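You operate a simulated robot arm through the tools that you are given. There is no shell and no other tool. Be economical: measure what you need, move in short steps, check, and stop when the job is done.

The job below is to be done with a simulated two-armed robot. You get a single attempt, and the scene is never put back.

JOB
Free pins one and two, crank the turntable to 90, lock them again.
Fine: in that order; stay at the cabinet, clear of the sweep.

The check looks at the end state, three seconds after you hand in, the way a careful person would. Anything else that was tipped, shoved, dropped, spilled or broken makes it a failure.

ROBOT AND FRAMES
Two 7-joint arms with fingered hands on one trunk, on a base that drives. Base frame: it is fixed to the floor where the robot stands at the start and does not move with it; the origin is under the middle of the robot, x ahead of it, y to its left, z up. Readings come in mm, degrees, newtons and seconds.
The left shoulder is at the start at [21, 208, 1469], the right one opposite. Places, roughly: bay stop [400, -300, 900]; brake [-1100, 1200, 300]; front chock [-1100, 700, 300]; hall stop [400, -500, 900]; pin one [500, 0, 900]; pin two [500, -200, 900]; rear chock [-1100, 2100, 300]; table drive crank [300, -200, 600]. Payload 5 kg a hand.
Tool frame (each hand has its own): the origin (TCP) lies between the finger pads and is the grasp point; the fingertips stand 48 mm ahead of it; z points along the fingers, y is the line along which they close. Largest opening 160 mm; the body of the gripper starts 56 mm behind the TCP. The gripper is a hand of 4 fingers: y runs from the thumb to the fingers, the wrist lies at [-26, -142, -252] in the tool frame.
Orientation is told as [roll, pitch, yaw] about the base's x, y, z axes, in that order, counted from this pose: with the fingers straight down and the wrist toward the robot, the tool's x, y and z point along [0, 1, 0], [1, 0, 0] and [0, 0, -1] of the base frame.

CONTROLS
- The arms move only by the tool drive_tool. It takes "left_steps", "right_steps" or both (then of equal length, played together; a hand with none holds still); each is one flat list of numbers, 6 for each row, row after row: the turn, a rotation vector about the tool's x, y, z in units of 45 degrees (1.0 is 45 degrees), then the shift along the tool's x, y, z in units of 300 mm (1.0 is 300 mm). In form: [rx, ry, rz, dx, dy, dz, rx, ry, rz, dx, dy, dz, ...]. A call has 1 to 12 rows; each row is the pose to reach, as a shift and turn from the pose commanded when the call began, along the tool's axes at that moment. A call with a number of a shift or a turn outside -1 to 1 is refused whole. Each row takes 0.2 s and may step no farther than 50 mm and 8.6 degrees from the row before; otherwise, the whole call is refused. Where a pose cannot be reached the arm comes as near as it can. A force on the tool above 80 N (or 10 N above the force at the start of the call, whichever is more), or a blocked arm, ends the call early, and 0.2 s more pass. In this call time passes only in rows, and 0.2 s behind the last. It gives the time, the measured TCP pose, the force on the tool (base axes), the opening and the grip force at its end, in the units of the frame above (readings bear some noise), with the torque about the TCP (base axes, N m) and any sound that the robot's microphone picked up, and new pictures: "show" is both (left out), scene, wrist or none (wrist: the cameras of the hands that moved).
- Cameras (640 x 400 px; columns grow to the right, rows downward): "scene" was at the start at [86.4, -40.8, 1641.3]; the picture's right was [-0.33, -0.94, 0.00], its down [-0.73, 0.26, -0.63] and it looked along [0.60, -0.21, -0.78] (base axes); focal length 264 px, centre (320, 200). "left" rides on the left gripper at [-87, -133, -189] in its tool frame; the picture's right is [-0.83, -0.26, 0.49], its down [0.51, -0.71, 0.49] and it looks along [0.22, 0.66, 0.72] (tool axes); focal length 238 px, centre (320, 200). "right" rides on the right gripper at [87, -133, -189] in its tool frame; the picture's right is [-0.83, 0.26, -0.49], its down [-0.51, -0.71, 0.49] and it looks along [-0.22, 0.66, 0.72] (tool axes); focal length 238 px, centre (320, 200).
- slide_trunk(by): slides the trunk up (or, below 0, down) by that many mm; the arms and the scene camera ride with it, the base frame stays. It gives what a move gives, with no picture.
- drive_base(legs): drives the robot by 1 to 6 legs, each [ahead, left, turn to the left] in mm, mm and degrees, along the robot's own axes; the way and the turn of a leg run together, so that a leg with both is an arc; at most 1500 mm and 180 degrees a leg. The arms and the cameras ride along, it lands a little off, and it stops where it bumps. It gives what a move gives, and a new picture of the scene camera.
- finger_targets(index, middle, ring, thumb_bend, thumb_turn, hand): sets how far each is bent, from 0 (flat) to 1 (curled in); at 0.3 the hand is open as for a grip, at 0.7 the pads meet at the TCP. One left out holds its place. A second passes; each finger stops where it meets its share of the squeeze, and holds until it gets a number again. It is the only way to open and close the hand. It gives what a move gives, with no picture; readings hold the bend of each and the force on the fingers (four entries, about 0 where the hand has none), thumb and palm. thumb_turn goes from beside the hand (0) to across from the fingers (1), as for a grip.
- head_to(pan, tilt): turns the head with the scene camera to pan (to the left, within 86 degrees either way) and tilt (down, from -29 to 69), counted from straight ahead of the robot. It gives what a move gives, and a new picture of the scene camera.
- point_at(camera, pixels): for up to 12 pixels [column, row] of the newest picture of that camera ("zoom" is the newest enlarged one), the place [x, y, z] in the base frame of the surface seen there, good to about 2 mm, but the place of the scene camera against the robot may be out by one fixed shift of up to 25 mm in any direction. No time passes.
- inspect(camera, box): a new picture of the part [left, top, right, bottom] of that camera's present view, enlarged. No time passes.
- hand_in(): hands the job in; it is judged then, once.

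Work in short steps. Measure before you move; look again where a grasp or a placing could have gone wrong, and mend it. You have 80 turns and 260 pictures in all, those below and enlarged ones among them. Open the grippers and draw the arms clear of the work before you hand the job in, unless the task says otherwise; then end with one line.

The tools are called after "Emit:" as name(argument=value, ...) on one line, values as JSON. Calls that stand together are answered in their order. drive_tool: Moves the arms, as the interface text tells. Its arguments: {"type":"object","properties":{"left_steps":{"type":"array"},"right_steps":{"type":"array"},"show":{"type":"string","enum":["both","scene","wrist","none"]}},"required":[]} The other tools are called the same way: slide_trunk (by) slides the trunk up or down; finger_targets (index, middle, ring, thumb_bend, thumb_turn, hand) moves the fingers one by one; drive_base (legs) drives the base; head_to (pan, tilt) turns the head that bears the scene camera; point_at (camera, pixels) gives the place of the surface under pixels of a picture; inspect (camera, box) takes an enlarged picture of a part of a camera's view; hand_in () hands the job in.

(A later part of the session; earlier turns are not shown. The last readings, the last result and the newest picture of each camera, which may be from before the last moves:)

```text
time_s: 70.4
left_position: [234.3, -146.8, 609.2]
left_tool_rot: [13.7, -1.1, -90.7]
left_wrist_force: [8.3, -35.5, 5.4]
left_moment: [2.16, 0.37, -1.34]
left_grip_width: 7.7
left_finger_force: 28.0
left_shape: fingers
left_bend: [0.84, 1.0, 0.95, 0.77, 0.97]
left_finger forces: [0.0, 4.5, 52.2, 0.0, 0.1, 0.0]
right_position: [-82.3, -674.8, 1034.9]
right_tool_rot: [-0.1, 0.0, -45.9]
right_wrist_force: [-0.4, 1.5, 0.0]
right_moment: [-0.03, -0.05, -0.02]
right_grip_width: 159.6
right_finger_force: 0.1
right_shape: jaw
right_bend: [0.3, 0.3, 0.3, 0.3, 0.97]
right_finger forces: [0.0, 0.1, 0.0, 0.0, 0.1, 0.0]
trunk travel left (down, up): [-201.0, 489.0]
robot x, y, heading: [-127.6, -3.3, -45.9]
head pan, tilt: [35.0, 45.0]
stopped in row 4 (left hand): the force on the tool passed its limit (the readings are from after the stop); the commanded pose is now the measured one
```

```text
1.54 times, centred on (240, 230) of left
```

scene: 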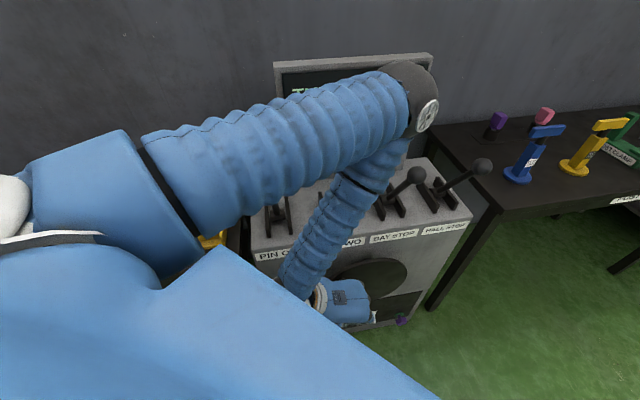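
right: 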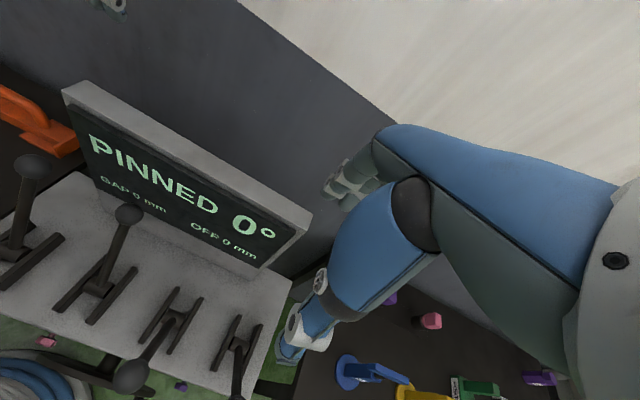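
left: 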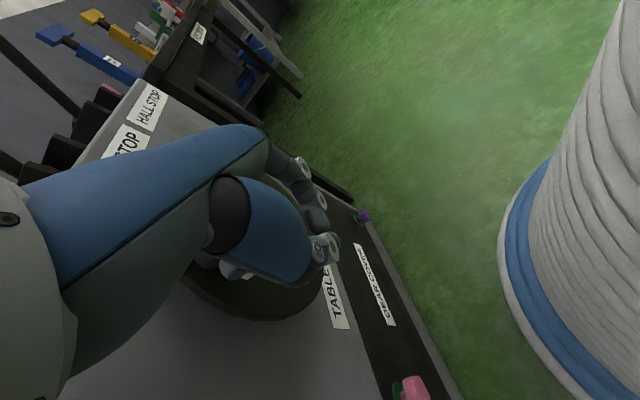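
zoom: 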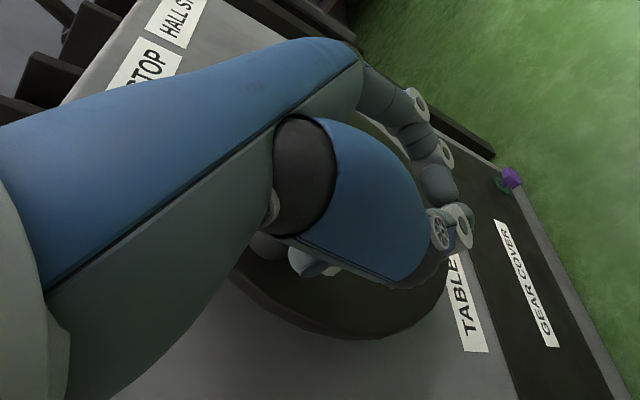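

Stopped again: the ring finger's own squeeze (52 N) loads the handle sideways. I'll relax ring and middle slightly so the handle can turn in the fist, then continue.

Emit:
finger_targets(hand="left", ring=0.92, middle=0.95)

Emit:
drive_tool(left_steps=[0, 0, 0, 0.0092, 0.034, -0.0362, 0, 0, 0, 0.0173, 0.075, -0.0679, 0, 0, 0, 0.0244, 0.12, -0.0957, 0, 0, 0, 0.0304, 0.168, -0.1193, 0, 0, 0, 0.0343, 0.2187, -0.1348, 0, 0, 0, 0.037, 0.2717, -0.1455, 0, 0, 0, 0.0376, 0.3223, -0.1477, 0, 0, 0, 0.036, 0.371, -0.1416, 0, 0, 0, 0.0323, 0.416, -0.1267, 0, 0, 0, 0.0263, 0.4607, -0.1035, 0, 0, 0, 0.019, 0.5007, -0.0747, 0, 0, 0, 0.0105, 0.5353, -0.0411], show="wrist")

Emit:
head_to(pan=45, tilt=35)

```text
time_s: 71.4
left_position: [232.6, -137.6, 604.2]
left_tool_rot: [13.1, -0.1, -90.4]
left_wrist_force: [-0.2, -28.1, -11.6]
left_moment: [2.14, 0.11, -0.95]
left_grip_width: 7.7
left_finger_force: 15.5
left_shape: fingers
left_bend: [0.84, 0.95, 0.92, 0.77, 0.97]
left_finger forces: [0.0, 8.9, 21.9, 0.0, 0.0, 0.1]
right_position: [-80.2, -672.1, 1033.7]
right_tool_rot: [0.0, 0.1, -45.9]
right_wrist_force: [0.2, 0.7, 0.1]
right_moment: [-0.02, 0.02, -0.01]
right_grip_width: 159.7
right_finger_force: 0.0
right_shape: jaw
right_bend: [0.3, 0.3, 0.3, 0.3, 0.97]
right_finger forces: [0.0, 0.0, 0.0, 0.1, 0.0, 0.0]
trunk travel left (down, up): [-201.0, 489.0]
robot x, y, heading: [-132.0, -1.0, -46.1]
head pan, tilt: [35.0, 45.0]
```

```text
time_s: 72.1
left_position: [228.8, -151.4, 622.0]
left_tool_rot: [12.5, 1.1, -90.1]
left_wrist_force: [7.8, -1.9, -29.7]
left_moment: [0.09, 1.41, 0.01]
left_grip_width: 7.7
left_finger_force: 16.3
left_shape: fingers
left_bend: [0.84, 0.88, 0.85, 0.77, 0.97]
left_finger forces: [0.1, 3.6, 29.4, 0.0, 0.1, 0.0]
right_position: [-78.0, -671.4, 1033.5]
right_tool_rot: [-0.1, 0.1, -45.7]
right_wrist_force: [-0.1, -0.1, 0.2]
right_moment: [0.04, -0.02, 0.01]
right_grip_width: 159.5
right_finger_force: 0.0
right_shape: jaw
right_bend: [0.3, 0.3, 0.3, 0.3, 0.97]
right_finger forces: [0.1, 0.0, 0.0, 0.0, 0.0, 0.0]
trunk travel left (down, up): [-201.0, 489.0]
robot x, y, heading: [-133.0, -2.3, -45.9]
head pan, tilt: [35.0, 45.0]
stopped in row 3 (left hand): the force on the tool passed its limit (the readings are from after the stop); the commanded pose is now the measured one
```

left: 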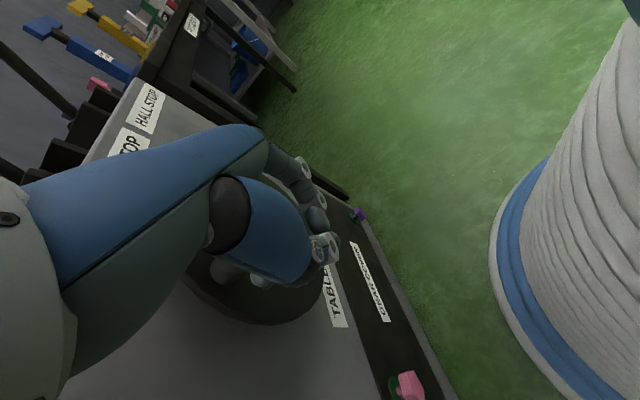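

```text
time_s: 72.8
left_position: [227.3, -152.7, 623.5]
left_tool_rot: [12.7, 0.8, -90.2]
left_wrist_force: [1.7, -1.4, -3.2]
left_moment: [0.12, 0.22, -0.02]
left_grip_width: 7.6
left_finger_force: 2.0
left_shape: fingers
left_bend: [0.84, 0.89, 0.86, 0.77, 0.97]
left_finger forces: [0.0, 0.1, 3.5, 0.0, 0.1, 0.1]
right_position: [-78.6, -670.8, 1035.1]
right_tool_rot: [-0.1, 0.1, -45.7]
right_wrist_force: [-0.7, 1.2, -0.7]
right_moment: [0.01, 0.01, 0.0]
right_grip_width: 159.6
right_finger_force: 0.2
right_shape: jaw
right_bend: [0.3, 0.3, 0.3, 0.3, 0.97]
right_finger forces: [0.1, 0.1, 0.1, 0.1, 0.1, 0.0]
trunk travel left (down, up): [-201.0, 489.0]
robot x, y, heading: [-132.1, -2.1, -45.9]
head pan, tilt: [45.0, 35.0]
```

scene: 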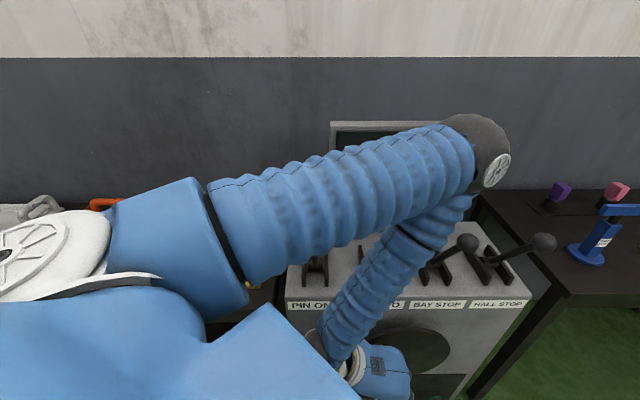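

Fingers were being forced open by lifting too fast. I'll locate the handle and re-tighten, then go at a gentler speed.

Emit:
point_at(camera="left", pixels=[[225, 265], [218, 262], [232, 275], [242, 280], [262, 281], [205, 255]])

Emit:
inspect(camera="left", box=[170, 180, 310, 320])

Emit:
inspect(camera="right", box=[0, 0, 640, 400])

```text
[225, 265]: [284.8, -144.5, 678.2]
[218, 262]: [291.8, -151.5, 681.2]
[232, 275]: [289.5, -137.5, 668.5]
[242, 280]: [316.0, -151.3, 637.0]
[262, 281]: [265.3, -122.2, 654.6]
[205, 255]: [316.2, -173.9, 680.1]
```

```text
2.86 times, centred on (240, 250) of left
```

zoom: 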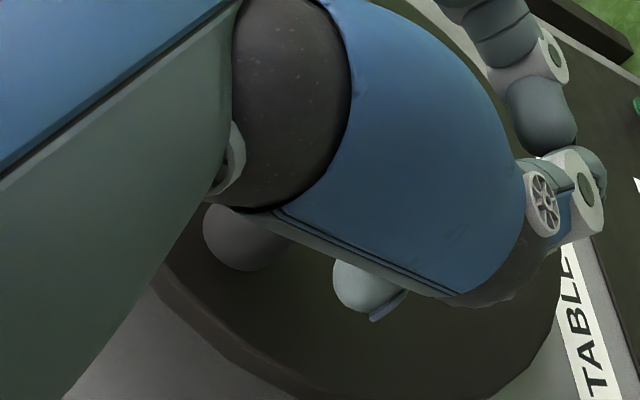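

```text
1.00 times, centred on (320, 200) of right
```

zoom: 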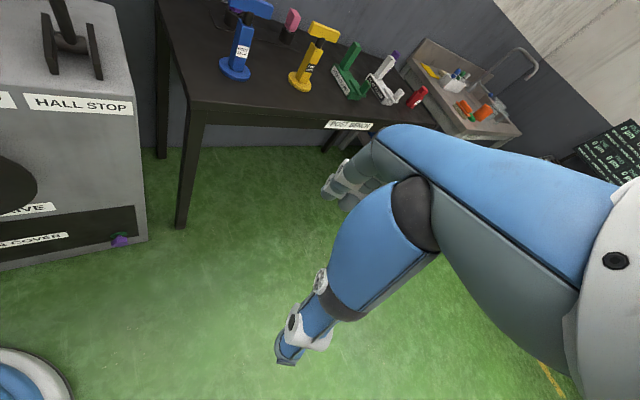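

Fingertip positions show the handle rides ~82–104 mm above the TCP, implying a ratio near 8:1 and α≈57° now; my y was lagging. I'll re-tighten the fingers and move mainly toward -y over the top.

Emit:
finger_targets(hand="left", ring=0.97, middle=0.97)

Emit:
drive_tool(left_steps=[0, 0, 0, 0.008, 0.0597, -0.0175, 0, 0, 0, 0.016, 0.1217, -0.0327, 0, 0, 0, 0.022, 0.1853, -0.0411, 0, 0, 0, 0.026, 0.243, -0.0456, 0, 0, 0, 0.03, 0.2983, -0.043, 0, 0, 0, 0.033, 0.3503, -0.0365, 0, 0, 0, 0.033, 0.399, -0.023, 0, 0, 0, 0.032, 0.44, -0.0055, 0, 0, 0, 0.028, 0.4803, 0.0158, 0, 0, 0, 0.022, 0.5157, 0.0407, 0, 0, 0, 0.016, 0.546, 0.066, 0, 0, 0, 0.009, 0.574, 0.0944])

Emit:
inspect(camera="left", box=[80, 100, 400, 360])

```text
time_s: 73.8
left_position: [229.5, -153.6, 623.2]
left_tool_rot: [12.7, 0.7, -90.3]
left_wrist_force: [4.6, -25.0, -8.5]
left_moment: [1.67, 0.57, -0.91]
left_grip_width: 7.6
left_finger_force: 31.5
left_shape: fingers
left_bend: [0.84, 0.97, 0.95, 0.77, 0.97]
left_finger forces: [0.0, 1.2, 61.9, 0.0, 0.0, 0.0]
right_position: [-78.6, -671.6, 1033.3]
right_tool_rot: [0.0, 0.2, -45.7]
right_wrist_force: [0.1, 0.7, 0.4]
right_moment: [0.01, 0.02, 0.0]
right_grip_width: 159.6
right_finger_force: 0.1
right_shape: jaw
right_bend: [0.3, 0.3, 0.3, 0.3, 0.97]
right_finger forces: [0.0, 0.0, 0.0, 0.0, 0.0, 0.1]
trunk travel left (down, up): [-201.0, 489.0]
robot x, y, heading: [-131.0, -5.7, -45.3]
head pan, tilt: [45.0, 35.0]
```

```text
time_s: 76.4
left_position: [239.3, -323.8, 594.8]
left_tool_rot: [12.7, 0.7, -90.1]
left_wrist_force: [1.1, -1.1, -0.8]
left_moment: [-0.02, -0.01, 0.0]
left_grip_width: 30.0
left_finger_force: 0.1
left_shape: fingers
left_bend: [0.94, 0.92, 0.91, 0.79, 0.97]
left_finger forces: [0.0, 0.0, 0.0, 0.0, 0.0, 0.1]
right_position: [-79.4, -671.8, 1034.1]
right_tool_rot: [0.0, 0.0, -45.7]
right_wrist_force: [0.7, -0.7, -0.1]
right_moment: [0.02, -0.05, 0.02]
right_grip_width: 159.7
right_finger_force: 0.0
right_shape: jaw
right_bend: [0.3, 0.3, 0.3, 0.3, 0.97]
right_finger forces: [0.0, 0.1, 0.1, 0.0, 0.0, 0.0]
trunk travel left (down, up): [-201.0, 489.0]
robot x, y, heading: [-127.2, -3.9, -45.8]
head pan, tilt: [45.0, 35.0]
```

scene: 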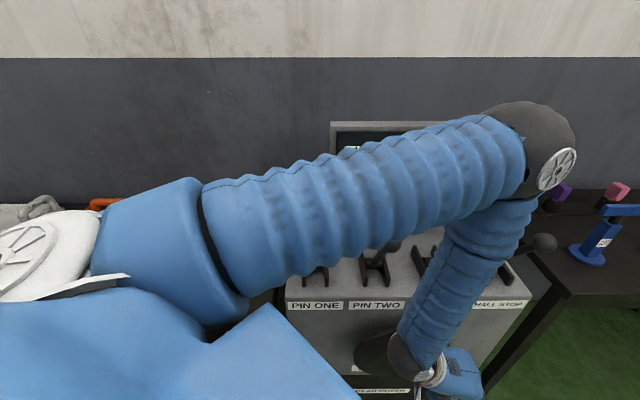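
left: 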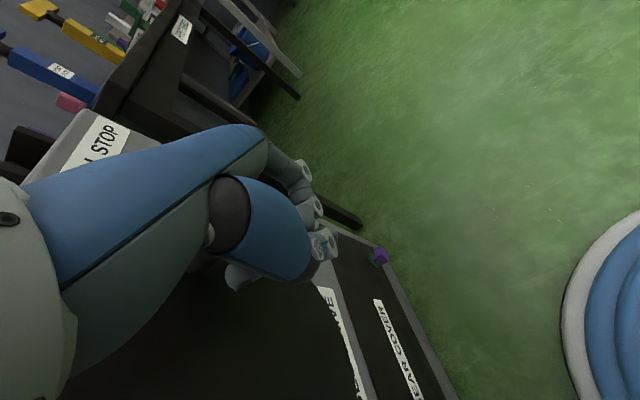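

```text
1.54 times, centred on (240, 230) of left
```

zoom: 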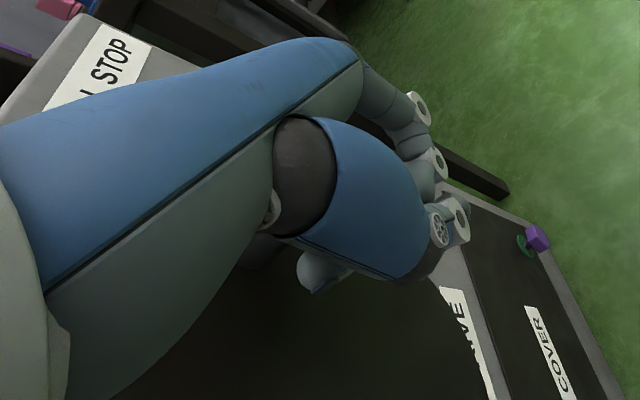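

Forces dropped to zero and the index bend changed, so the handle may have come out of the fist. I'll zoom in on the wheel and the display.

Emit:
head_to(pan=25, tilt=55)

Emit:
inspect(camera="scene", box=[280, 120, 520, 320])

```text
time_s: 77.2
left_position: [234.6, -325.5, 592.0]
left_tool_rot: [12.3, 1.0, -90.4]
left_wrist_force: [-7.1, -22.0, -37.3]
left_moment: [1.83, 0.48, -0.99]
left_grip_width: 63.5
left_finger_force: 23.6
left_shape: fingers
left_bend: [0.99, 0.92, 0.91, 0.79, 0.97]
left_finger forces: [13.5, 0.0, 33.5, 0.0, 0.1, 0.1]
right_position: [-79.1, -673.6, 1033.1]
right_tool_rot: [0.0, 0.2, -45.8]
right_wrist_force: [-0.1, -1.2, 0.0]
right_moment: [0.02, -0.04, 0.0]
right_grip_width: 159.8
right_finger_force: 0.1
right_shape: jaw
right_bend: [0.3, 0.3, 0.3, 0.3, 0.97]
right_finger forces: [0.0, 0.0, 0.0, 0.0, 0.1, 0.1]
trunk travel left (down, up): [-201.0, 489.0]
robot x, y, heading: [-131.5, -2.9, -45.8]
head pan, tilt: [25.0, 55.0]
```

scene: 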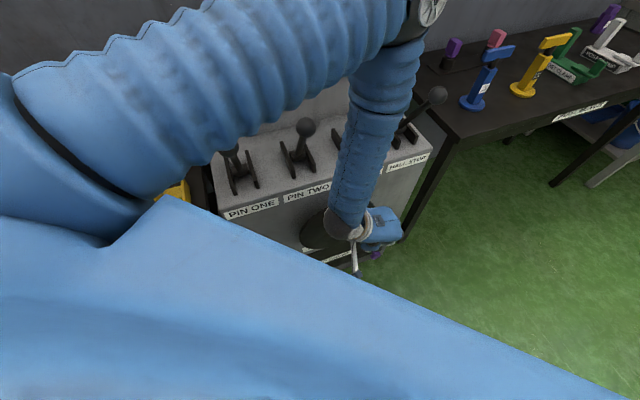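

```text
2.00 times, centred on (400, 220) of scene
```

zoom: 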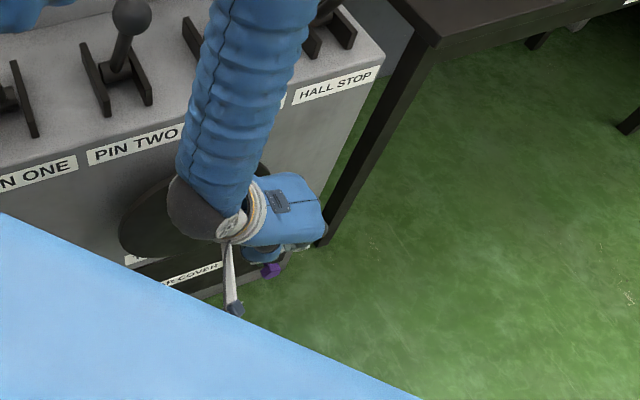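

Index and ring forces (13 and 33 N) suggest the handle is still in the fist. I'll continue down the right side; the elbow drops there and uncovers the display.

Emit:
drive_tool(left_steps=[0, 0, 0, -0.012, 0.0333, 0.0517, 0, 0, 0, -0.022, 0.05, 0.097, 0, 0, 0, -0.032, 0.0667, 0.1403, 0, 0, 0, -0.042, 0.079, 0.1823, 0, 0, 0, -0.05, 0.0877, 0.2189, 0, 0, 0, -0.058, 0.0923, 0.2564, 0, 0, 0, -0.067, 0.093, 0.2939, 0, 0, 0, -0.075, 0.0897, 0.3314, 0, 0, 0, -0.084, 0.0823, 0.3682, 0, 0, 0, -0.092, 0.071, 0.4041], show="wrist")

Emit:
head_to(pan=35, tilt=40)

```text
time_s: 78.2
left_position: [239.6, -360.4, 547.6]
left_tool_rot: [13.2, -0.7, -90.3]
left_wrist_force: [-6.8, -9.1, 7.7]
left_moment: [1.07, -0.63, 0.27]
left_grip_width: 69.8
left_finger_force: 9.1
left_shape: fingers
left_bend: [1.0, 0.92, 0.91, 0.79, 0.97]
left_finger forces: [0.0, 0.0, 0.0, 0.0, 4.7, 14.1]
right_position: [-80.3, -672.3, 1033.6]
right_tool_rot: [-0.2, 0.0, -45.7]
right_wrist_force: [1.1, 0.5, -0.3]
right_moment: [0.0, 0.04, -0.04]
right_grip_width: 159.5
right_finger_force: 0.0
right_shape: jaw
right_bend: [0.3, 0.3, 0.3, 0.3, 0.97]
right_finger forces: [0.0, 0.1, 0.1, 0.1, 0.0, 0.0]
trunk travel left (down, up): [-201.0, 489.0]
robot x, y, heading: [-131.2, -0.6, -45.4]
head pan, tilt: [25.0, 55.0]
stopped in row 4 (left hand): the force on the tool passed its limit (the readings are from after the stop); the commanded pose is now the measured one
```

left: 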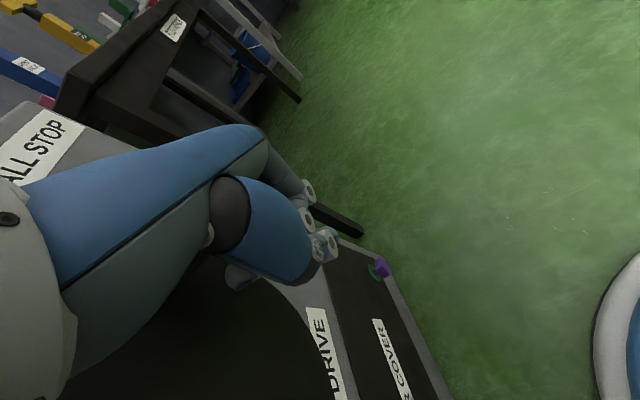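

```text
time_s: 79.0
left_position: [240.6, -358.6, 548.2]
left_tool_rot: [13.2, -0.6, -90.2]
left_wrist_force: [0.1, -0.2, 0.0]
left_moment: [-0.01, -0.01, 0.02]
left_grip_width: 69.9
left_finger_force: 0.3
left_shape: fingers
left_bend: [1.0, 0.92, 0.91, 0.79, 0.97]
left_finger forces: [0.0, 0.0, 0.0, 0.0, 0.1, 0.0]
right_position: [-79.1, -671.8, 1034.2]
right_tool_rot: [-0.1, -0.1, -45.7]
right_wrist_force: [0.1, 0.2, 0.0]
right_moment: [-0.04, 0.04, 0.02]
right_grip_width: 159.7
right_finger_force: 0.1
right_shape: jaw
right_bend: [0.3, 0.3, 0.3, 0.3, 0.97]
right_finger forces: [0.0, 0.1, 0.1, 0.0, 0.1, 0.0]
trunk travel left (down, up): [-201.0, 489.0]
robot x, y, heading: [-134.7, -1.7, -45.8]
head pan, tilt: [35.0, 40.0]
```

scene: 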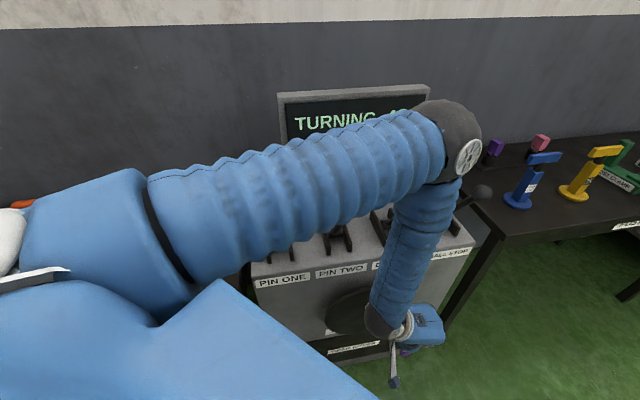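

The handle is still driven (palm 14 N). I'll zoom on the partly hidden display digits.

Emit:
inspect(camera="scene", box=[270, 70, 450, 180])

```text
3.56 times, centred on (360, 125) of scene
```

zoom: 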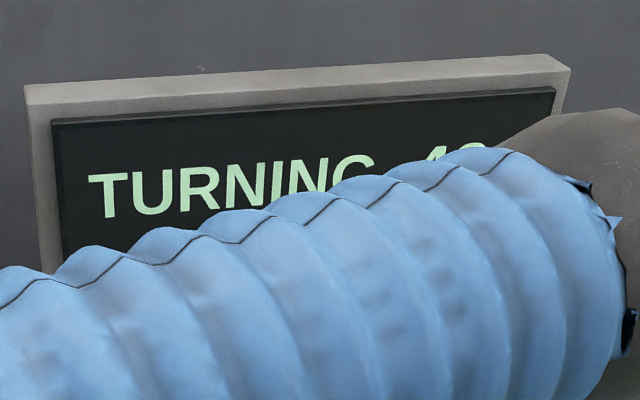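

About 42° (k = 8 gives 720° of crank = two full turns for 90°). I'll continue pushing down more slowly, at 4.5° per row.

Emit:
drive_tool(left_steps=[0, 0, 0, -0.0072, 0.0013, 0.0309, 0, 0, 0, -0.0144, 0.0013, 0.0618, 0, 0, 0, -0.0217, -0.001, 0.093, 0, 0, 0, -0.0283, -0.0057, 0.1212, 0, 0, 0, -0.035, -0.009, 0.1495, 0, 0, 0, -0.0416, -0.0113, 0.1778, 0, 0, 0, -0.0481, -0.016, 0.2057, 0, 0, 0, -0.0546, -0.023, 0.2334, 0, 0, 0, -0.0609, -0.032, 0.2603, 0, 0, 0, -0.067, -0.05, 0.2863, 0, 0, 0, -0.0729, -0.07, 0.3117, 0, 0, 0, -0.0785, -0.092, 0.3357])

```text
time_s: 79.8
left_position: [239.9, -370.8, 522.8]
left_tool_rot: [13.4, -1.7, -90.4]
left_wrist_force: [-5.0, 1.7, -4.6]
left_moment: [-0.29, -0.64, 0.11]
left_grip_width: 70.0
left_finger_force: 3.4
left_shape: fingers
left_bend: [1.0, 0.92, 0.91, 0.79, 0.97]
left_finger forces: [0.0, 0.0, 0.1, 0.0, 6.9, 0.7]
right_position: [-80.8, -673.1, 1033.5]
right_tool_rot: [-0.1, 0.0, -45.9]
right_wrist_force: [0.4, -0.4, 0.1]
right_moment: [0.03, 0.07, -0.01]
right_grip_width: 159.9
right_finger_force: 0.1
right_shape: jaw
right_bend: [0.3, 0.3, 0.3, 0.3, 0.97]
right_finger forces: [0.1, 0.0, 0.1, 0.0, 0.0, 0.1]
trunk travel left (down, up): [-201.0, 489.0]
robot x, y, heading: [-130.1, -2.7, -45.8]
head pan, tilt: [35.0, 40.0]
stopped in row 4 (left hand): the force on the tool passed its limit (the readings are from after the stop); the commanded pose is now the measured one
```

scene: 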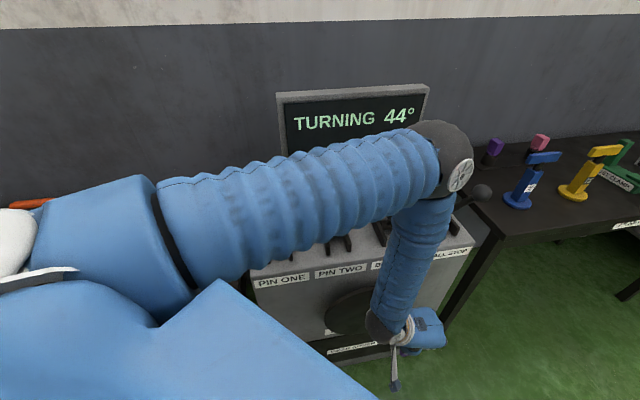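
left: 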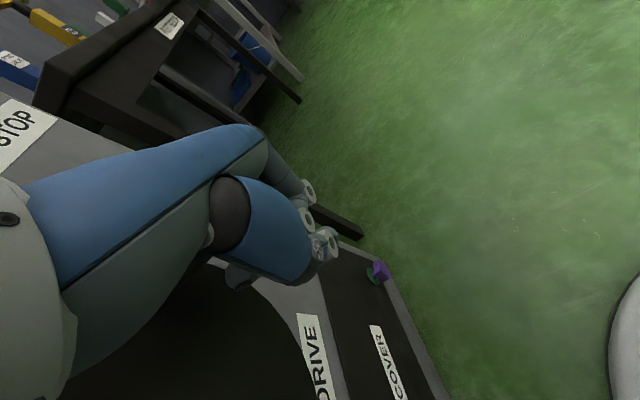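

44°. The handle is seated between palm and thumb base. I'll follow that seat more slowly, 3° per row.

Emit:
drive_tool(left_steps=[0, 0, 0, -0.0046, 0.001, 0.0188, 0, 0, 0, -0.0093, 0.001, 0.0376, 0, 0, 0, -0.0139, 0, 0.0564, 0, 0, 0, -0.0186, -0.002, 0.0752, 0, 0, 0, -0.0231, -0.005, 0.0936, 0, 0, 0, -0.0277, -0.009, 0.1121, 0, 0, 0, -0.0322, -0.014, 0.1302, 0, 0, 0, -0.0366, -0.02, 0.1484, 0, 0, 0, -0.041, -0.027, 0.1659, 0, 0, 0, -0.0452, -0.035, 0.1831, 0, 0, 0, -0.0494, -0.0437, 0.1999, 0, 0, 0, -0.0534, -0.0533, 0.2161])

```text
time_s: 82.5
left_position: [240.9, -351.3, 456.3]
left_tool_rot: [13.4, -1.3, -90.3]
left_wrist_force: [-4.0, 17.2, -4.6]
left_moment: [-1.52, -0.45, -0.24]
left_grip_width: 70.0
left_finger_force: 8.1
left_shape: fingers
left_bend: [1.0, 0.92, 0.91, 0.79, 0.97]
left_finger forces: [0.0, 0.0, 0.0, 0.1, 16.4, 0.0]
right_position: [-80.1, -672.2, 1034.8]
right_tool_rot: [-0.1, 0.0, -45.8]
right_wrist_force: [-0.4, 0.7, -0.2]
right_moment: [0.03, -0.03, 0.0]
right_grip_width: 159.7
right_finger_force: 0.1
right_shape: jaw
right_bend: [0.3, 0.3, 0.3, 0.3, 0.97]
right_finger forces: [0.1, 0.1, 0.0, 0.1, 0.1, 0.0]
trunk travel left (down, up): [-201.0, 489.0]
robot x, y, heading: [-130.6, -0.5, -45.8]
head pan, tilt: [35.0, 40.0]
```

scene: 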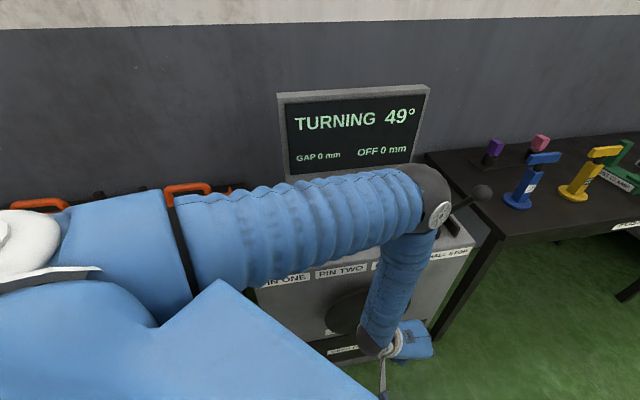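
left: 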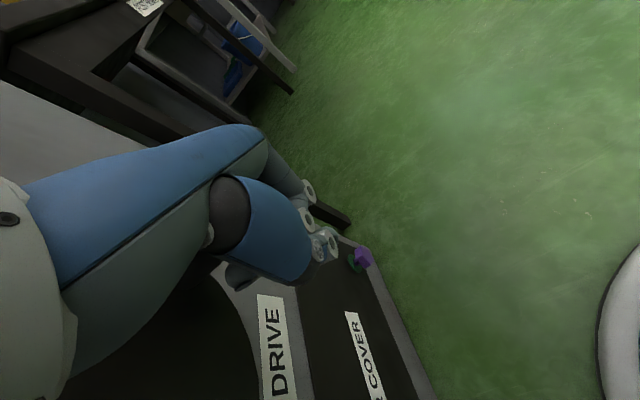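

49°. Now through the bottom, shifting from palm-push to finger-push.

Emit:
drive_tool(left_steps=[0, 0, 0, -0.0085, -0.049, 0.0342, 0, 0, 0, -0.0159, -0.0927, 0.0643, 0, 0, 0, -0.0226, -0.1393, 0.0914, 0, 0, 0, -0.0278, -0.1883, 0.1121, 0, 0, 0, -0.0321, -0.2393, 0.1295, 0, 0, 0, -0.0347, -0.2887, 0.1402, 0, 0, 0, -0.0364, -0.336, 0.147, 0, 0, 0, -0.0363, -0.3807, 0.1466, 0, 0, 0, -0.0353, -0.4193, 0.1424, 0, 0, 0, -0.0333, -0.458, 0.1344, 0, 0, 0, -0.0303, -0.4963, 0.1224, 0, 0, 0, -0.0272, -0.534, 0.1098])

```text
time_s: 83.4
left_position: [244.5, -324.3, 428.8]
left_tool_rot: [13.9, -3.4, -90.6]
left_wrist_force: [0.6, 0.4, -0.4]
left_moment: [-0.06, 0.01, -0.01]
left_grip_width: 70.0
left_finger_force: 0.0
left_shape: fingers
left_bend: [1.0, 0.92, 0.91, 0.79, 0.97]
left_finger forces: [0.0, 0.0, 0.2, 0.1, 0.1, 0.1]
right_position: [-82.9, -673.4, 1032.8]
right_tool_rot: [-0.2, 0.0, -46.0]
right_wrist_force: [0.9, 0.9, 0.3]
right_moment: [-0.04, 0.12, -0.03]
right_grip_width: 159.8
right_finger_force: 0.1
right_shape: jaw
right_bend: [0.3, 0.3, 0.3, 0.3, 0.97]
right_finger forces: [0.0, 0.1, 0.1, 0.0, 0.0, 0.1]
trunk travel left (down, up): [-201.0, 489.0]
robot x, y, heading: [-130.8, 4.5, -46.1]
head pan, tilt: [35.0, 40.0]
stopped in row 4 (left hand): the force on the tool passed its limit (the readings are from after the stop); the commanded pose is now the measured one
```

scene: 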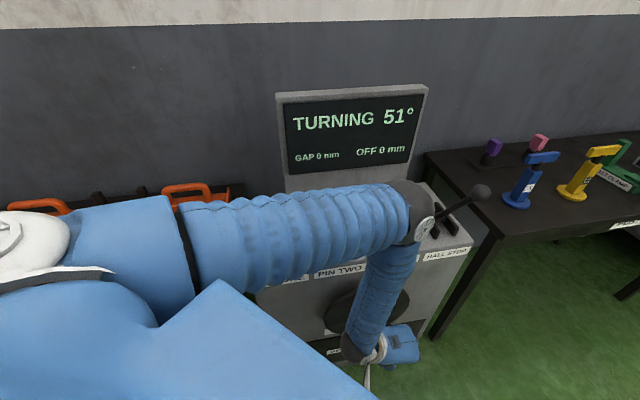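
left: 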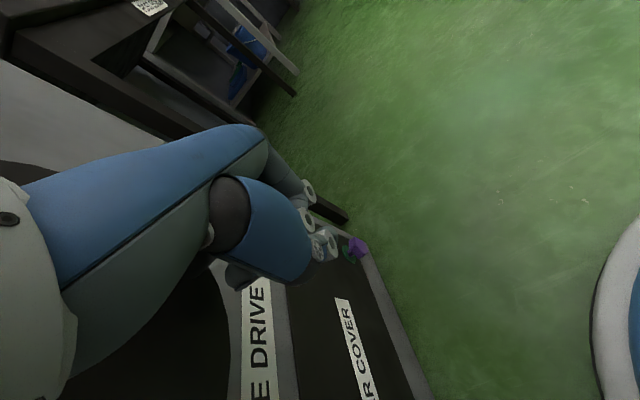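

51°, α≈231°. I'll bring the fingers into contact on the -y side first, then sweep across the bottom.

Emit:
drive_tool(left_steps=[0, 0, 0, 0, -0.05, 0, 0, 0, 0, -0.0008, -0.091, 0.0032, 0, 0, 0, -0.0039, -0.1217, 0.0158, 0, 0, 0, -0.007, -0.153, 0.0281, 0, 0, 0, -0.0094, -0.1823, 0.0378, 0, 0, 0, -0.0111, -0.2127, 0.0449, 0, 0, 0, -0.0123, -0.244, 0.0497, 0, 0, 0, -0.0128, -0.276, 0.0517, 0, 0, 0, -0.0126, -0.308, 0.0507, 0, 0, 0, -0.0117, -0.3403, 0.0472, 0, 0, 0, -0.0102, -0.3727, 0.041, 0, 0, 0, -0.008, -0.4043, 0.0323])

```text
time_s: 86.0
left_position: [244.2, -197.4, 409.9]
left_tool_rot: [13.9, -2.8, -90.4]
left_wrist_force: [-2.3, 1.9, 5.7]
left_moment: [-0.12, -0.09, -0.01]
left_grip_width: 70.1
left_finger_force: 3.0
left_shape: fingers
left_bend: [1.0, 0.92, 0.91, 0.79, 0.97]
left_finger forces: [0.0, 0.0, 0.0, 0.1, 0.0, 5.9]
right_position: [-82.1, -673.2, 1035.1]
right_tool_rot: [-0.1, 0.0, -45.9]
right_wrist_force: [0.6, -0.4, -0.7]
right_moment: [0.01, 0.05, 0.01]
right_grip_width: 159.6
right_finger_force: 0.0
right_shape: jaw
right_bend: [0.3, 0.3, 0.3, 0.3, 0.97]
right_finger forces: [0.1, 0.1, 0.0, 0.0, 0.1, 0.0]
trunk travel left (down, up): [-201.0, 489.0]
robot x, y, heading: [-131.8, -1.6, -46.0]
head pan, tilt: [35.0, 40.0]
```

scene: 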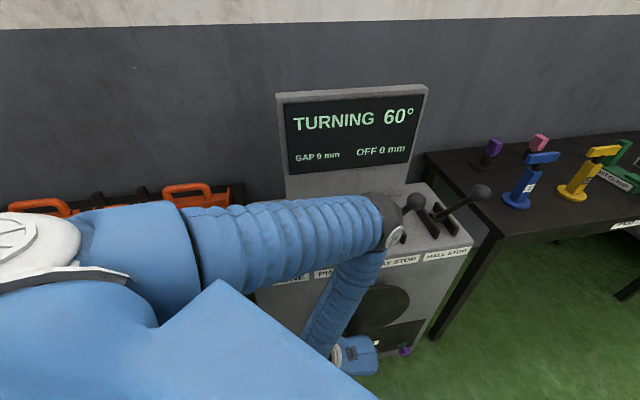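
left: 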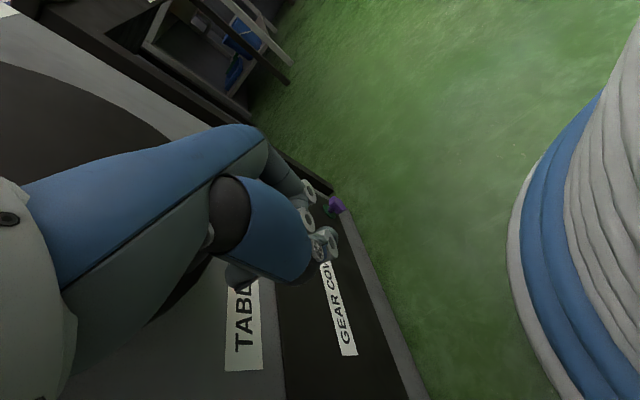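

60° now, α≈301°. Continue lifting on the left side.

Emit:
drive_tool(left_steps=[0, 0, 0, 0.004, -0.0507, -0.0165, 0, 0, 0, 0.0122, -0.079, -0.0494, 0, 0, 0, 0.0186, -0.1113, -0.0749, 0, 0, 0, 0.0238, -0.135, -0.0959, 0, 0, 0, 0.0294, -0.1567, -0.1189, 0, 0, 0, 0.0356, -0.1763, -0.1437, 0, 0, 0, 0.0422, -0.1937, -0.1702, 0, 0, 0, 0.049, -0.2087, -0.198, 0, 0, 0, 0.0562, -0.221, -0.2267, 0, 0, 0, 0.0636, -0.2307, -0.2568, 0, 0, 0, 0.0711, -0.2377, -0.2871, 0, 0, 0, 0.0788, -0.242, -0.3182])

```text
time_s: 88.6
left_position: [244.8, -131.2, 495.8]
left_tool_rot: [13.6, -3.2, -91.0]
left_wrist_force: [8.7, -23.7, -55.1]
left_moment: [1.94, 2.11, -1.41]
left_grip_width: 70.0
left_finger_force: 35.5
left_shape: fingers
left_bend: [0.99, 0.92, 0.9, 0.79, 0.97]
left_finger forces: [16.6, 1.7, 53.4, 0.1, 0.0, 0.1]
right_position: [-82.9, -674.9, 1034.4]
right_tool_rot: [-0.1, 0.1, -46.1]
right_wrist_force: [-0.8, 0.7, -0.3]
right_moment: [-0.11, -0.02, -0.04]
right_grip_width: 159.9
right_finger_force: 0.0
right_shape: jaw
right_bend: [0.3, 0.3, 0.3, 0.3, 0.97]
right_finger forces: [0.1, 0.1, 0.1, 0.0, 0.0, 0.0]
trunk travel left (down, up): [-201.0, 489.0]
robot x, y, heading: [-131.1, -1.7, -46.0]
head pan, tilt: [35.0, 40.0]
stopped in row 12 (left hand): the force on the tool passed its limit (the readings are from after the stop); the commanded pose is now the measured one
```

scene: 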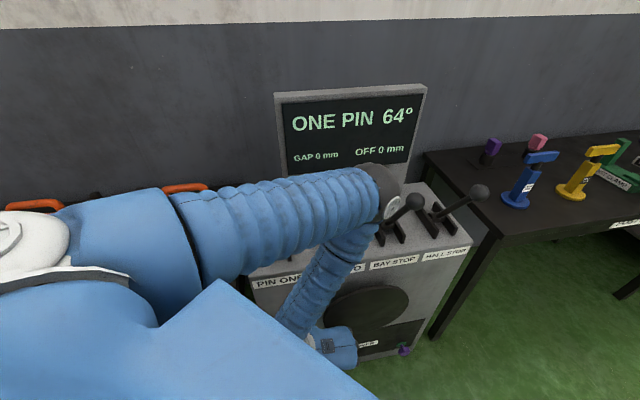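
left: 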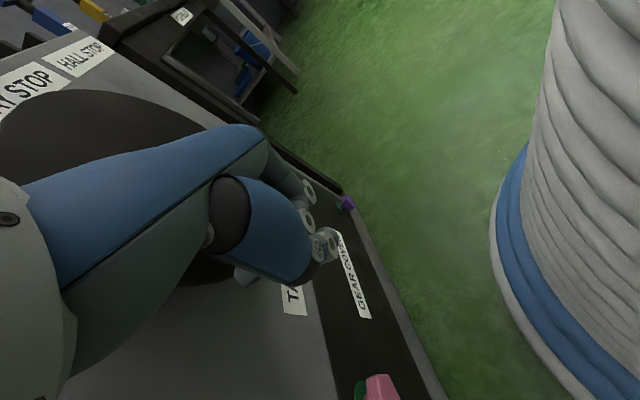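

Problem: the display says ONE PIN at 64°, so my elbow must have nudged a pin lever. I'll look before moving anything else.

Emit:
head_to(pan=45, tilt=50)

Emit:
inspect(camera="scene", box=[180, 60, 460, 280])

```text
time_s: 89.3
left_position: [244.2, -130.6, 497.7]
left_tool_rot: [13.5, -3.2, -90.9]
left_wrist_force: [4.1, -31.1, -68.8]
left_moment: [2.56, 2.13, -1.52]
left_grip_width: 70.1
left_finger_force: 41.0
left_shape: fingers
left_bend: [0.99, 0.92, 0.9, 0.79, 0.97]
left_finger forces: [18.0, 3.4, 60.5, 0.1, 0.1, 0.1]
right_position: [-81.6, -675.4, 1032.9]
right_tool_rot: [-0.1, 0.1, -46.2]
right_wrist_force: [-0.8, -0.4, 0.3]
right_moment: [-0.01, 0.01, 0.02]
right_grip_width: 159.7
right_finger_force: 0.1
right_shape: jaw
right_bend: [0.3, 0.3, 0.3, 0.3, 0.97]
right_finger forces: [0.0, 0.0, 0.0, 0.0, 0.0, 0.0]
trunk travel left (down, up): [-201.0, 489.0]
robot x, y, heading: [-128.2, -0.4, -46.0]
head pan, tilt: [45.0, 50.0]
```

scene: 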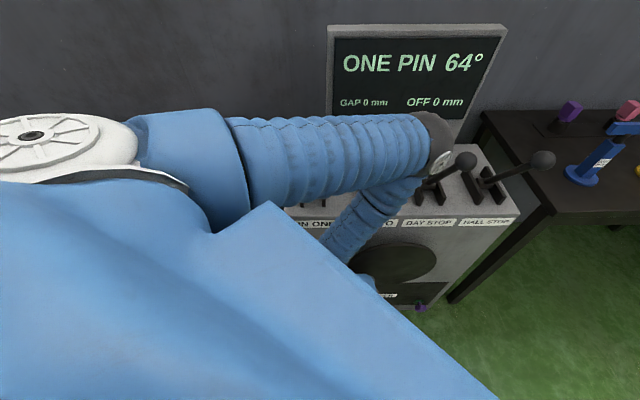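

```text
1.82 times, centred on (320, 170) of scene
```

zoom: 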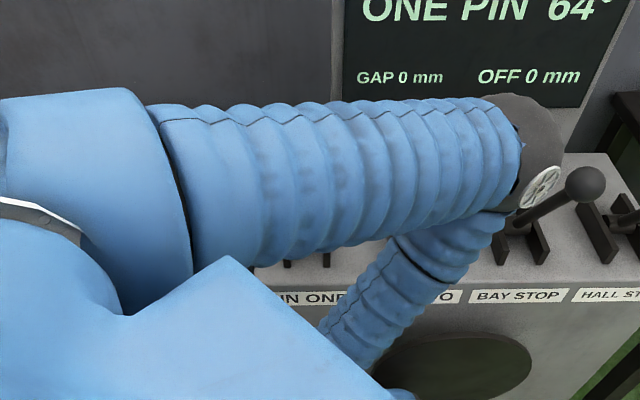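

A lever was shoved while hidden behind my upper arm. I'll open the hand, leaving the handle, lift clear, raise the trunk again, and look at the levers.

Emit:
finger_targets(hand="left", index=0.3, middle=0.3, ring=0.3, thumb_bend=0.3)

Emit:
drive_tool(left_steps=[0, 0, 0, 0.024, 0, -0.097, 0, 0, 0, 0.044, 0, -0.2, 0, 0, 0, 0.042, 0, -0.3, 0, 0, 0, 0.04, 0, -0.4, 0, 0, 0, 0.04, 0, -0.505], show="none")

Emit:
slide_trunk(by=270)

Emit:
head_to(pan=25, tilt=50)

Emit:
inspect(camera="left", box=[0, 0, 640, 400])

```text
time_s: 90.3
left_position: [243.2, -129.4, 499.9]
left_tool_rot: [13.7, -3.2, -90.8]
left_wrist_force: [-0.3, 0.0, -0.7]
left_moment: [0.02, -0.04, -0.04]
left_grip_width: 169.7
left_finger_force: 0.2
left_shape: fingers
left_bend: [0.3, 0.3, 0.3, 0.3, 0.97]
left_finger forces: [0.0, 0.1, 0.0, 0.0, 0.1, 0.1]
right_position: [-84.8, -673.7, 1034.8]
right_tool_rot: [-0.2, 0.0, -46.1]
right_wrist_force: [0.4, -0.2, 0.3]
right_moment: [-0.02, -0.01, -0.01]
right_grip_width: 159.6
right_finger_force: 0.0
right_shape: jaw
right_bend: [0.3, 0.3, 0.3, 0.3, 0.97]
right_finger forces: [0.0, 0.1, 0.0, 0.1, 0.1, 0.0]
trunk travel left (down, up): [-201.0, 489.0]
robot x, y, heading: [-134.2, -2.4, -46.2]
head pan, tilt: [45.0, 50.0]
```

```text
time_s: 91.5
left_position: [220.2, -118.8, 648.7]
left_tool_rot: [13.7, -3.3, -90.8]
left_wrist_force: [-0.6, 0.5, -0.4]
left_moment: [0.0, -0.03, -0.02]
left_grip_width: 169.8
left_finger_force: 0.2
left_shape: fingers
left_bend: [0.3, 0.3, 0.3, 0.3, 0.97]
left_finger forces: [0.0, 0.0, 0.1, 0.0, 0.0, 0.0]
right_position: [-84.7, -674.4, 1035.1]
right_tool_rot: [0.0, 0.0, -46.1]
right_wrist_force: [0.0, -0.4, 1.1]
right_moment: [0.0, -0.05, 0.03]
right_grip_width: 159.7
right_finger_force: 0.1
right_shape: jaw
right_bend: [0.3, 0.3, 0.3, 0.3, 0.97]
right_finger forces: [0.0, 0.0, 0.0, 0.1, 0.1, 0.1]
trunk travel left (down, up): [-201.0, 489.0]
robot x, y, heading: [-131.5, -1.6, -46.0]
head pan, tilt: [45.0, 50.0]
```

```text
time_s: 94.2
left_position: [218.6, -119.4, 917.4]
left_tool_rot: [13.7, -3.3, -90.8]
left_wrist_force: [-0.4, -0.9, -0.3]
left_moment: [-0.01, 0.02, 0.0]
left_grip_width: 169.8
left_finger_force: 0.1
left_shape: fingers
left_bend: [0.3, 0.3, 0.3, 0.3, 0.97]
left_finger forces: [0.1, 0.0, 0.0, 0.0, 0.0, 0.1]
right_position: [-84.2, -674.1, 1304.8]
right_tool_rot: [0.0, 0.0, -46.1]
right_wrist_force: [0.1, 0.6, -0.6]
right_moment: [-0.01, 0.01, 0.04]
right_grip_width: 159.7
right_finger_force: 0.2
right_shape: jaw
right_bend: [0.3, 0.3, 0.3, 0.3, 0.97]
right_finger forces: [0.0, 0.1, 0.0, 0.0, 0.0, 0.1]
trunk travel left (down, up): [-471.0, 219.0]
robot x, y, heading: [-130.4, -4.2, -46.0]
head pan, tilt: [45.0, 50.0]
```

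```text
time_s: 95.1
left_position: [219.0, -118.2, 916.5]
left_tool_rot: [13.7, -3.2, -90.8]
left_wrist_force: [0.0, -0.1, 0.6]
left_moment: [0.01, 0.0, -0.04]
left_grip_width: 169.8
left_finger_force: 0.0
left_shape: fingers
left_bend: [0.3, 0.3, 0.3, 0.3, 0.97]
left_finger forces: [0.0, 0.0, 0.0, 0.1, 0.0, 0.1]
right_position: [-83.4, -674.2, 1304.7]
right_tool_rot: [-0.2, -0.1, -46.1]
right_wrist_force: [0.1, 0.8, -1.1]
right_moment: [-0.02, 0.02, -0.01]
right_grip_width: 159.6
right_finger_force: 0.1
right_shape: jaw
right_bend: [0.3, 0.3, 0.3, 0.3, 0.97]
right_finger forces: [0.0, 0.0, 0.0, 0.1, 0.1, 0.1]
trunk travel left (down, up): [-471.0, 219.0]
robot x, y, heading: [-133.0, 1.4, -46.0]
head pan, tilt: [25.0, 50.0]
```

scene: 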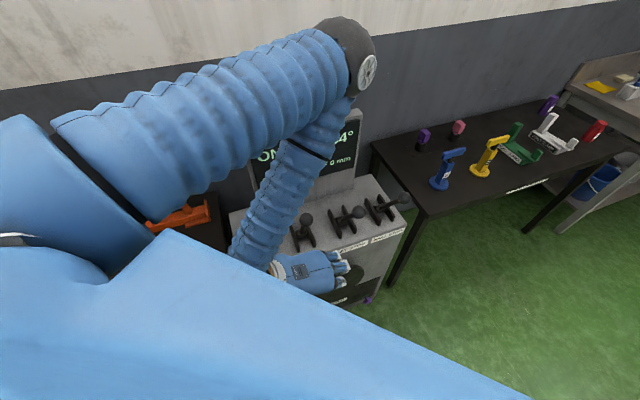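

```text
1.00 times, centred on (320, 200) of left
```

zoom: 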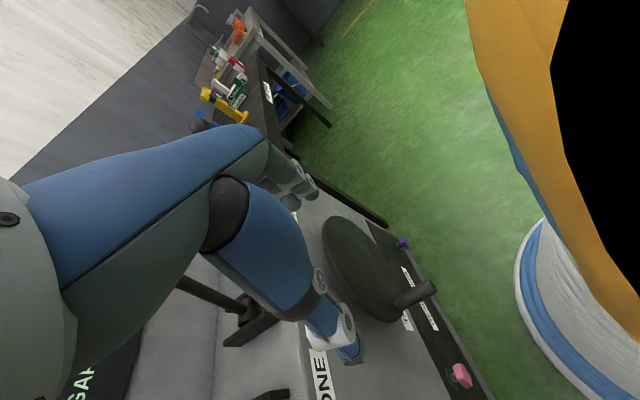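

I'll measure the levers: pin two at (305,218) in the scene, and the rod at (215,290) plus the handle at (415,293) in the wrist view.

Emit:
point_at(camera="zoom", pixels=[[215, 292], [190, 282], [245, 310], [270, 393], [432, 288], [410, 298], [395, 308], [320, 375]])

Emit:
point_at(camera="scene", pixels=[[306, 218], [356, 211], [401, 197], [303, 240]])

Emit:
inspect(camera="scene", box=[200, 110, 420, 320])

```text
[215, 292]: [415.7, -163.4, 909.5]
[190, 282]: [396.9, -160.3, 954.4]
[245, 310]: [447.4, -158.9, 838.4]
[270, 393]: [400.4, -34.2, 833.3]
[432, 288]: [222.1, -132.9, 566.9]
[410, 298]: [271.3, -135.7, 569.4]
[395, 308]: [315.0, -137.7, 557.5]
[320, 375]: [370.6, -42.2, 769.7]
```

```text
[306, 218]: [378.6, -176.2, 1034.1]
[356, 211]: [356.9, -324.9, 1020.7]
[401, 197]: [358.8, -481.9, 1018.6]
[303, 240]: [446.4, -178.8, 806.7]
```

```text
1.90 times, centred on (310, 215) of scene
```

zoom: 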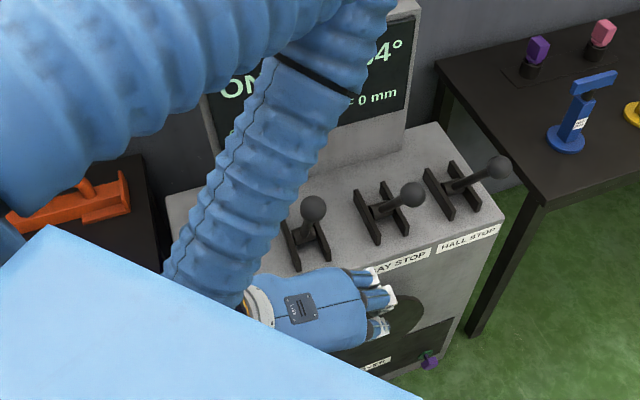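

Pin two's ball was pushed only ~21 mm (x 379 vs 357 for the free ones). I'll straddle it, grip, and pull it back to its stop, then lift and check.

Emit:
drive_tool(left_steps=[0, 0, 0, 0.0375, 0, -0.1535, 0, 0, 0, 0.075, 0, -0.307, 0, 0, 0, 0.1125, 0, -0.4605, 0, 0, 0, 0.15, 0, -0.614, 0, 0, 0, 0.283, 0.0375, -0.5815, 0, 0, 0, 0.416, 0.075, -0.549, 0, 0, 0, 0.55, 0.1125, -0.5165, 0, 0, 0, 0.683, 0.15, -0.484, 0, 0, 0, 0.657, 0.15, -0.376, 0, 0, 0, 0.631, 0.15, -0.269, 0, 0, 0, 0.605, 0.15, -0.161], show="wrist")

Emit:
finger_targets(hand="left", index=0.8, middle=0.8, ring=0.8, thumb_bend=0.8)

Emit:
inspect(camera="left", box=[180, 100, 640, 400])

```text
time_s: 97.5
left_position: [384.0, -160.3, 1010.4]
left_tool_rot: [13.7, -3.3, -90.7]
left_wrist_force: [1.4, -1.1, 0.1]
left_moment: [0.03, 0.05, 0.0]
left_grip_width: 170.1
left_finger_force: 0.0
left_shape: fingers
left_bend: [0.3, 0.3, 0.3, 0.3, 0.98]
left_finger forces: [0.0, 0.0, 0.2, 0.1, 0.0, 0.0]
left hand out of reach, approached as far as the arm can: row 1, 2, 3, 4, 5, 6, 7
right_position: [-82.8, -674.8, 1304.7]
right_tool_rot: [-0.2, 0.0, -46.0]
right_wrist_force: [0.3, 0.0, -0.4]
right_moment: [-0.01, 0.06, -0.02]
right_grip_width: 159.6
right_finger_force: 0.0
right_shape: jaw
right_bend: [0.3, 0.3, 0.3, 0.3, 0.97]
right_finger forces: [0.0, 0.1, 0.0, 0.1, 0.0, 0.0]
trunk travel left (down, up): [-471.0, 219.0]
robot x, y, heading: [-129.5, -4.3, -46.3]
head pan, tilt: [25.0, 50.0]
```

left: 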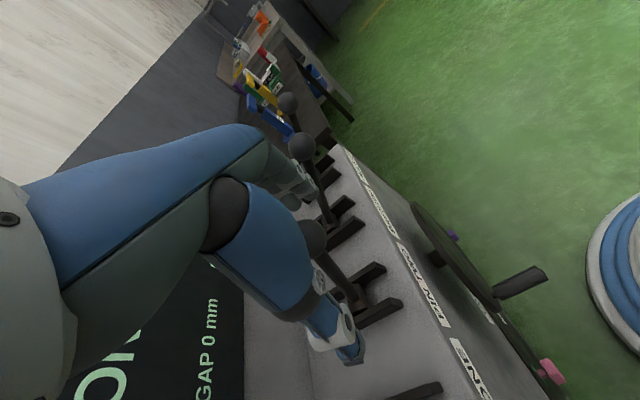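

```text
time_s: 98.5
left_position: [386.2, -159.2, 1008.1]
left_tool_rot: [13.8, -3.2, -90.7]
left_wrist_force: [7.3, 5.2, -16.1]
left_moment: [-0.11, -0.3, -0.31]
left_grip_width: 11.7
left_finger_force: 23.6
left_shape: fingers
left_bend: [0.72, 0.71, 0.8, 0.73, 0.97]
left_finger forces: [11.9, 10.1, 0.0, 0.1, 24.8, 0.0]
right_position: [-82.0, -674.0, 1305.0]
right_tool_rot: [-0.1, 0.0, -46.0]
right_wrist_force: [0.7, 0.4, 0.6]
right_moment: [0.02, 0.01, 0.0]
right_grip_width: 159.9
right_finger_force: 0.1
right_shape: jaw
right_bend: [0.3, 0.3, 0.3, 0.3, 0.97]
right_finger forces: [0.0, 0.0, 0.1, 0.1, 0.0, 0.1]
trunk travel left (down, up): [-471.0, 219.0]
robot x, y, heading: [-130.3, -0.8, -46.1]
head pan, tilt: [25.0, 50.0]
```

```text
1.33 times, centred on (410, 250) of left
```

zoom: 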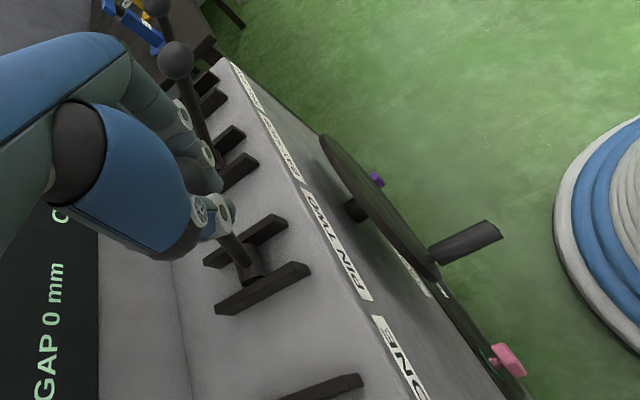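

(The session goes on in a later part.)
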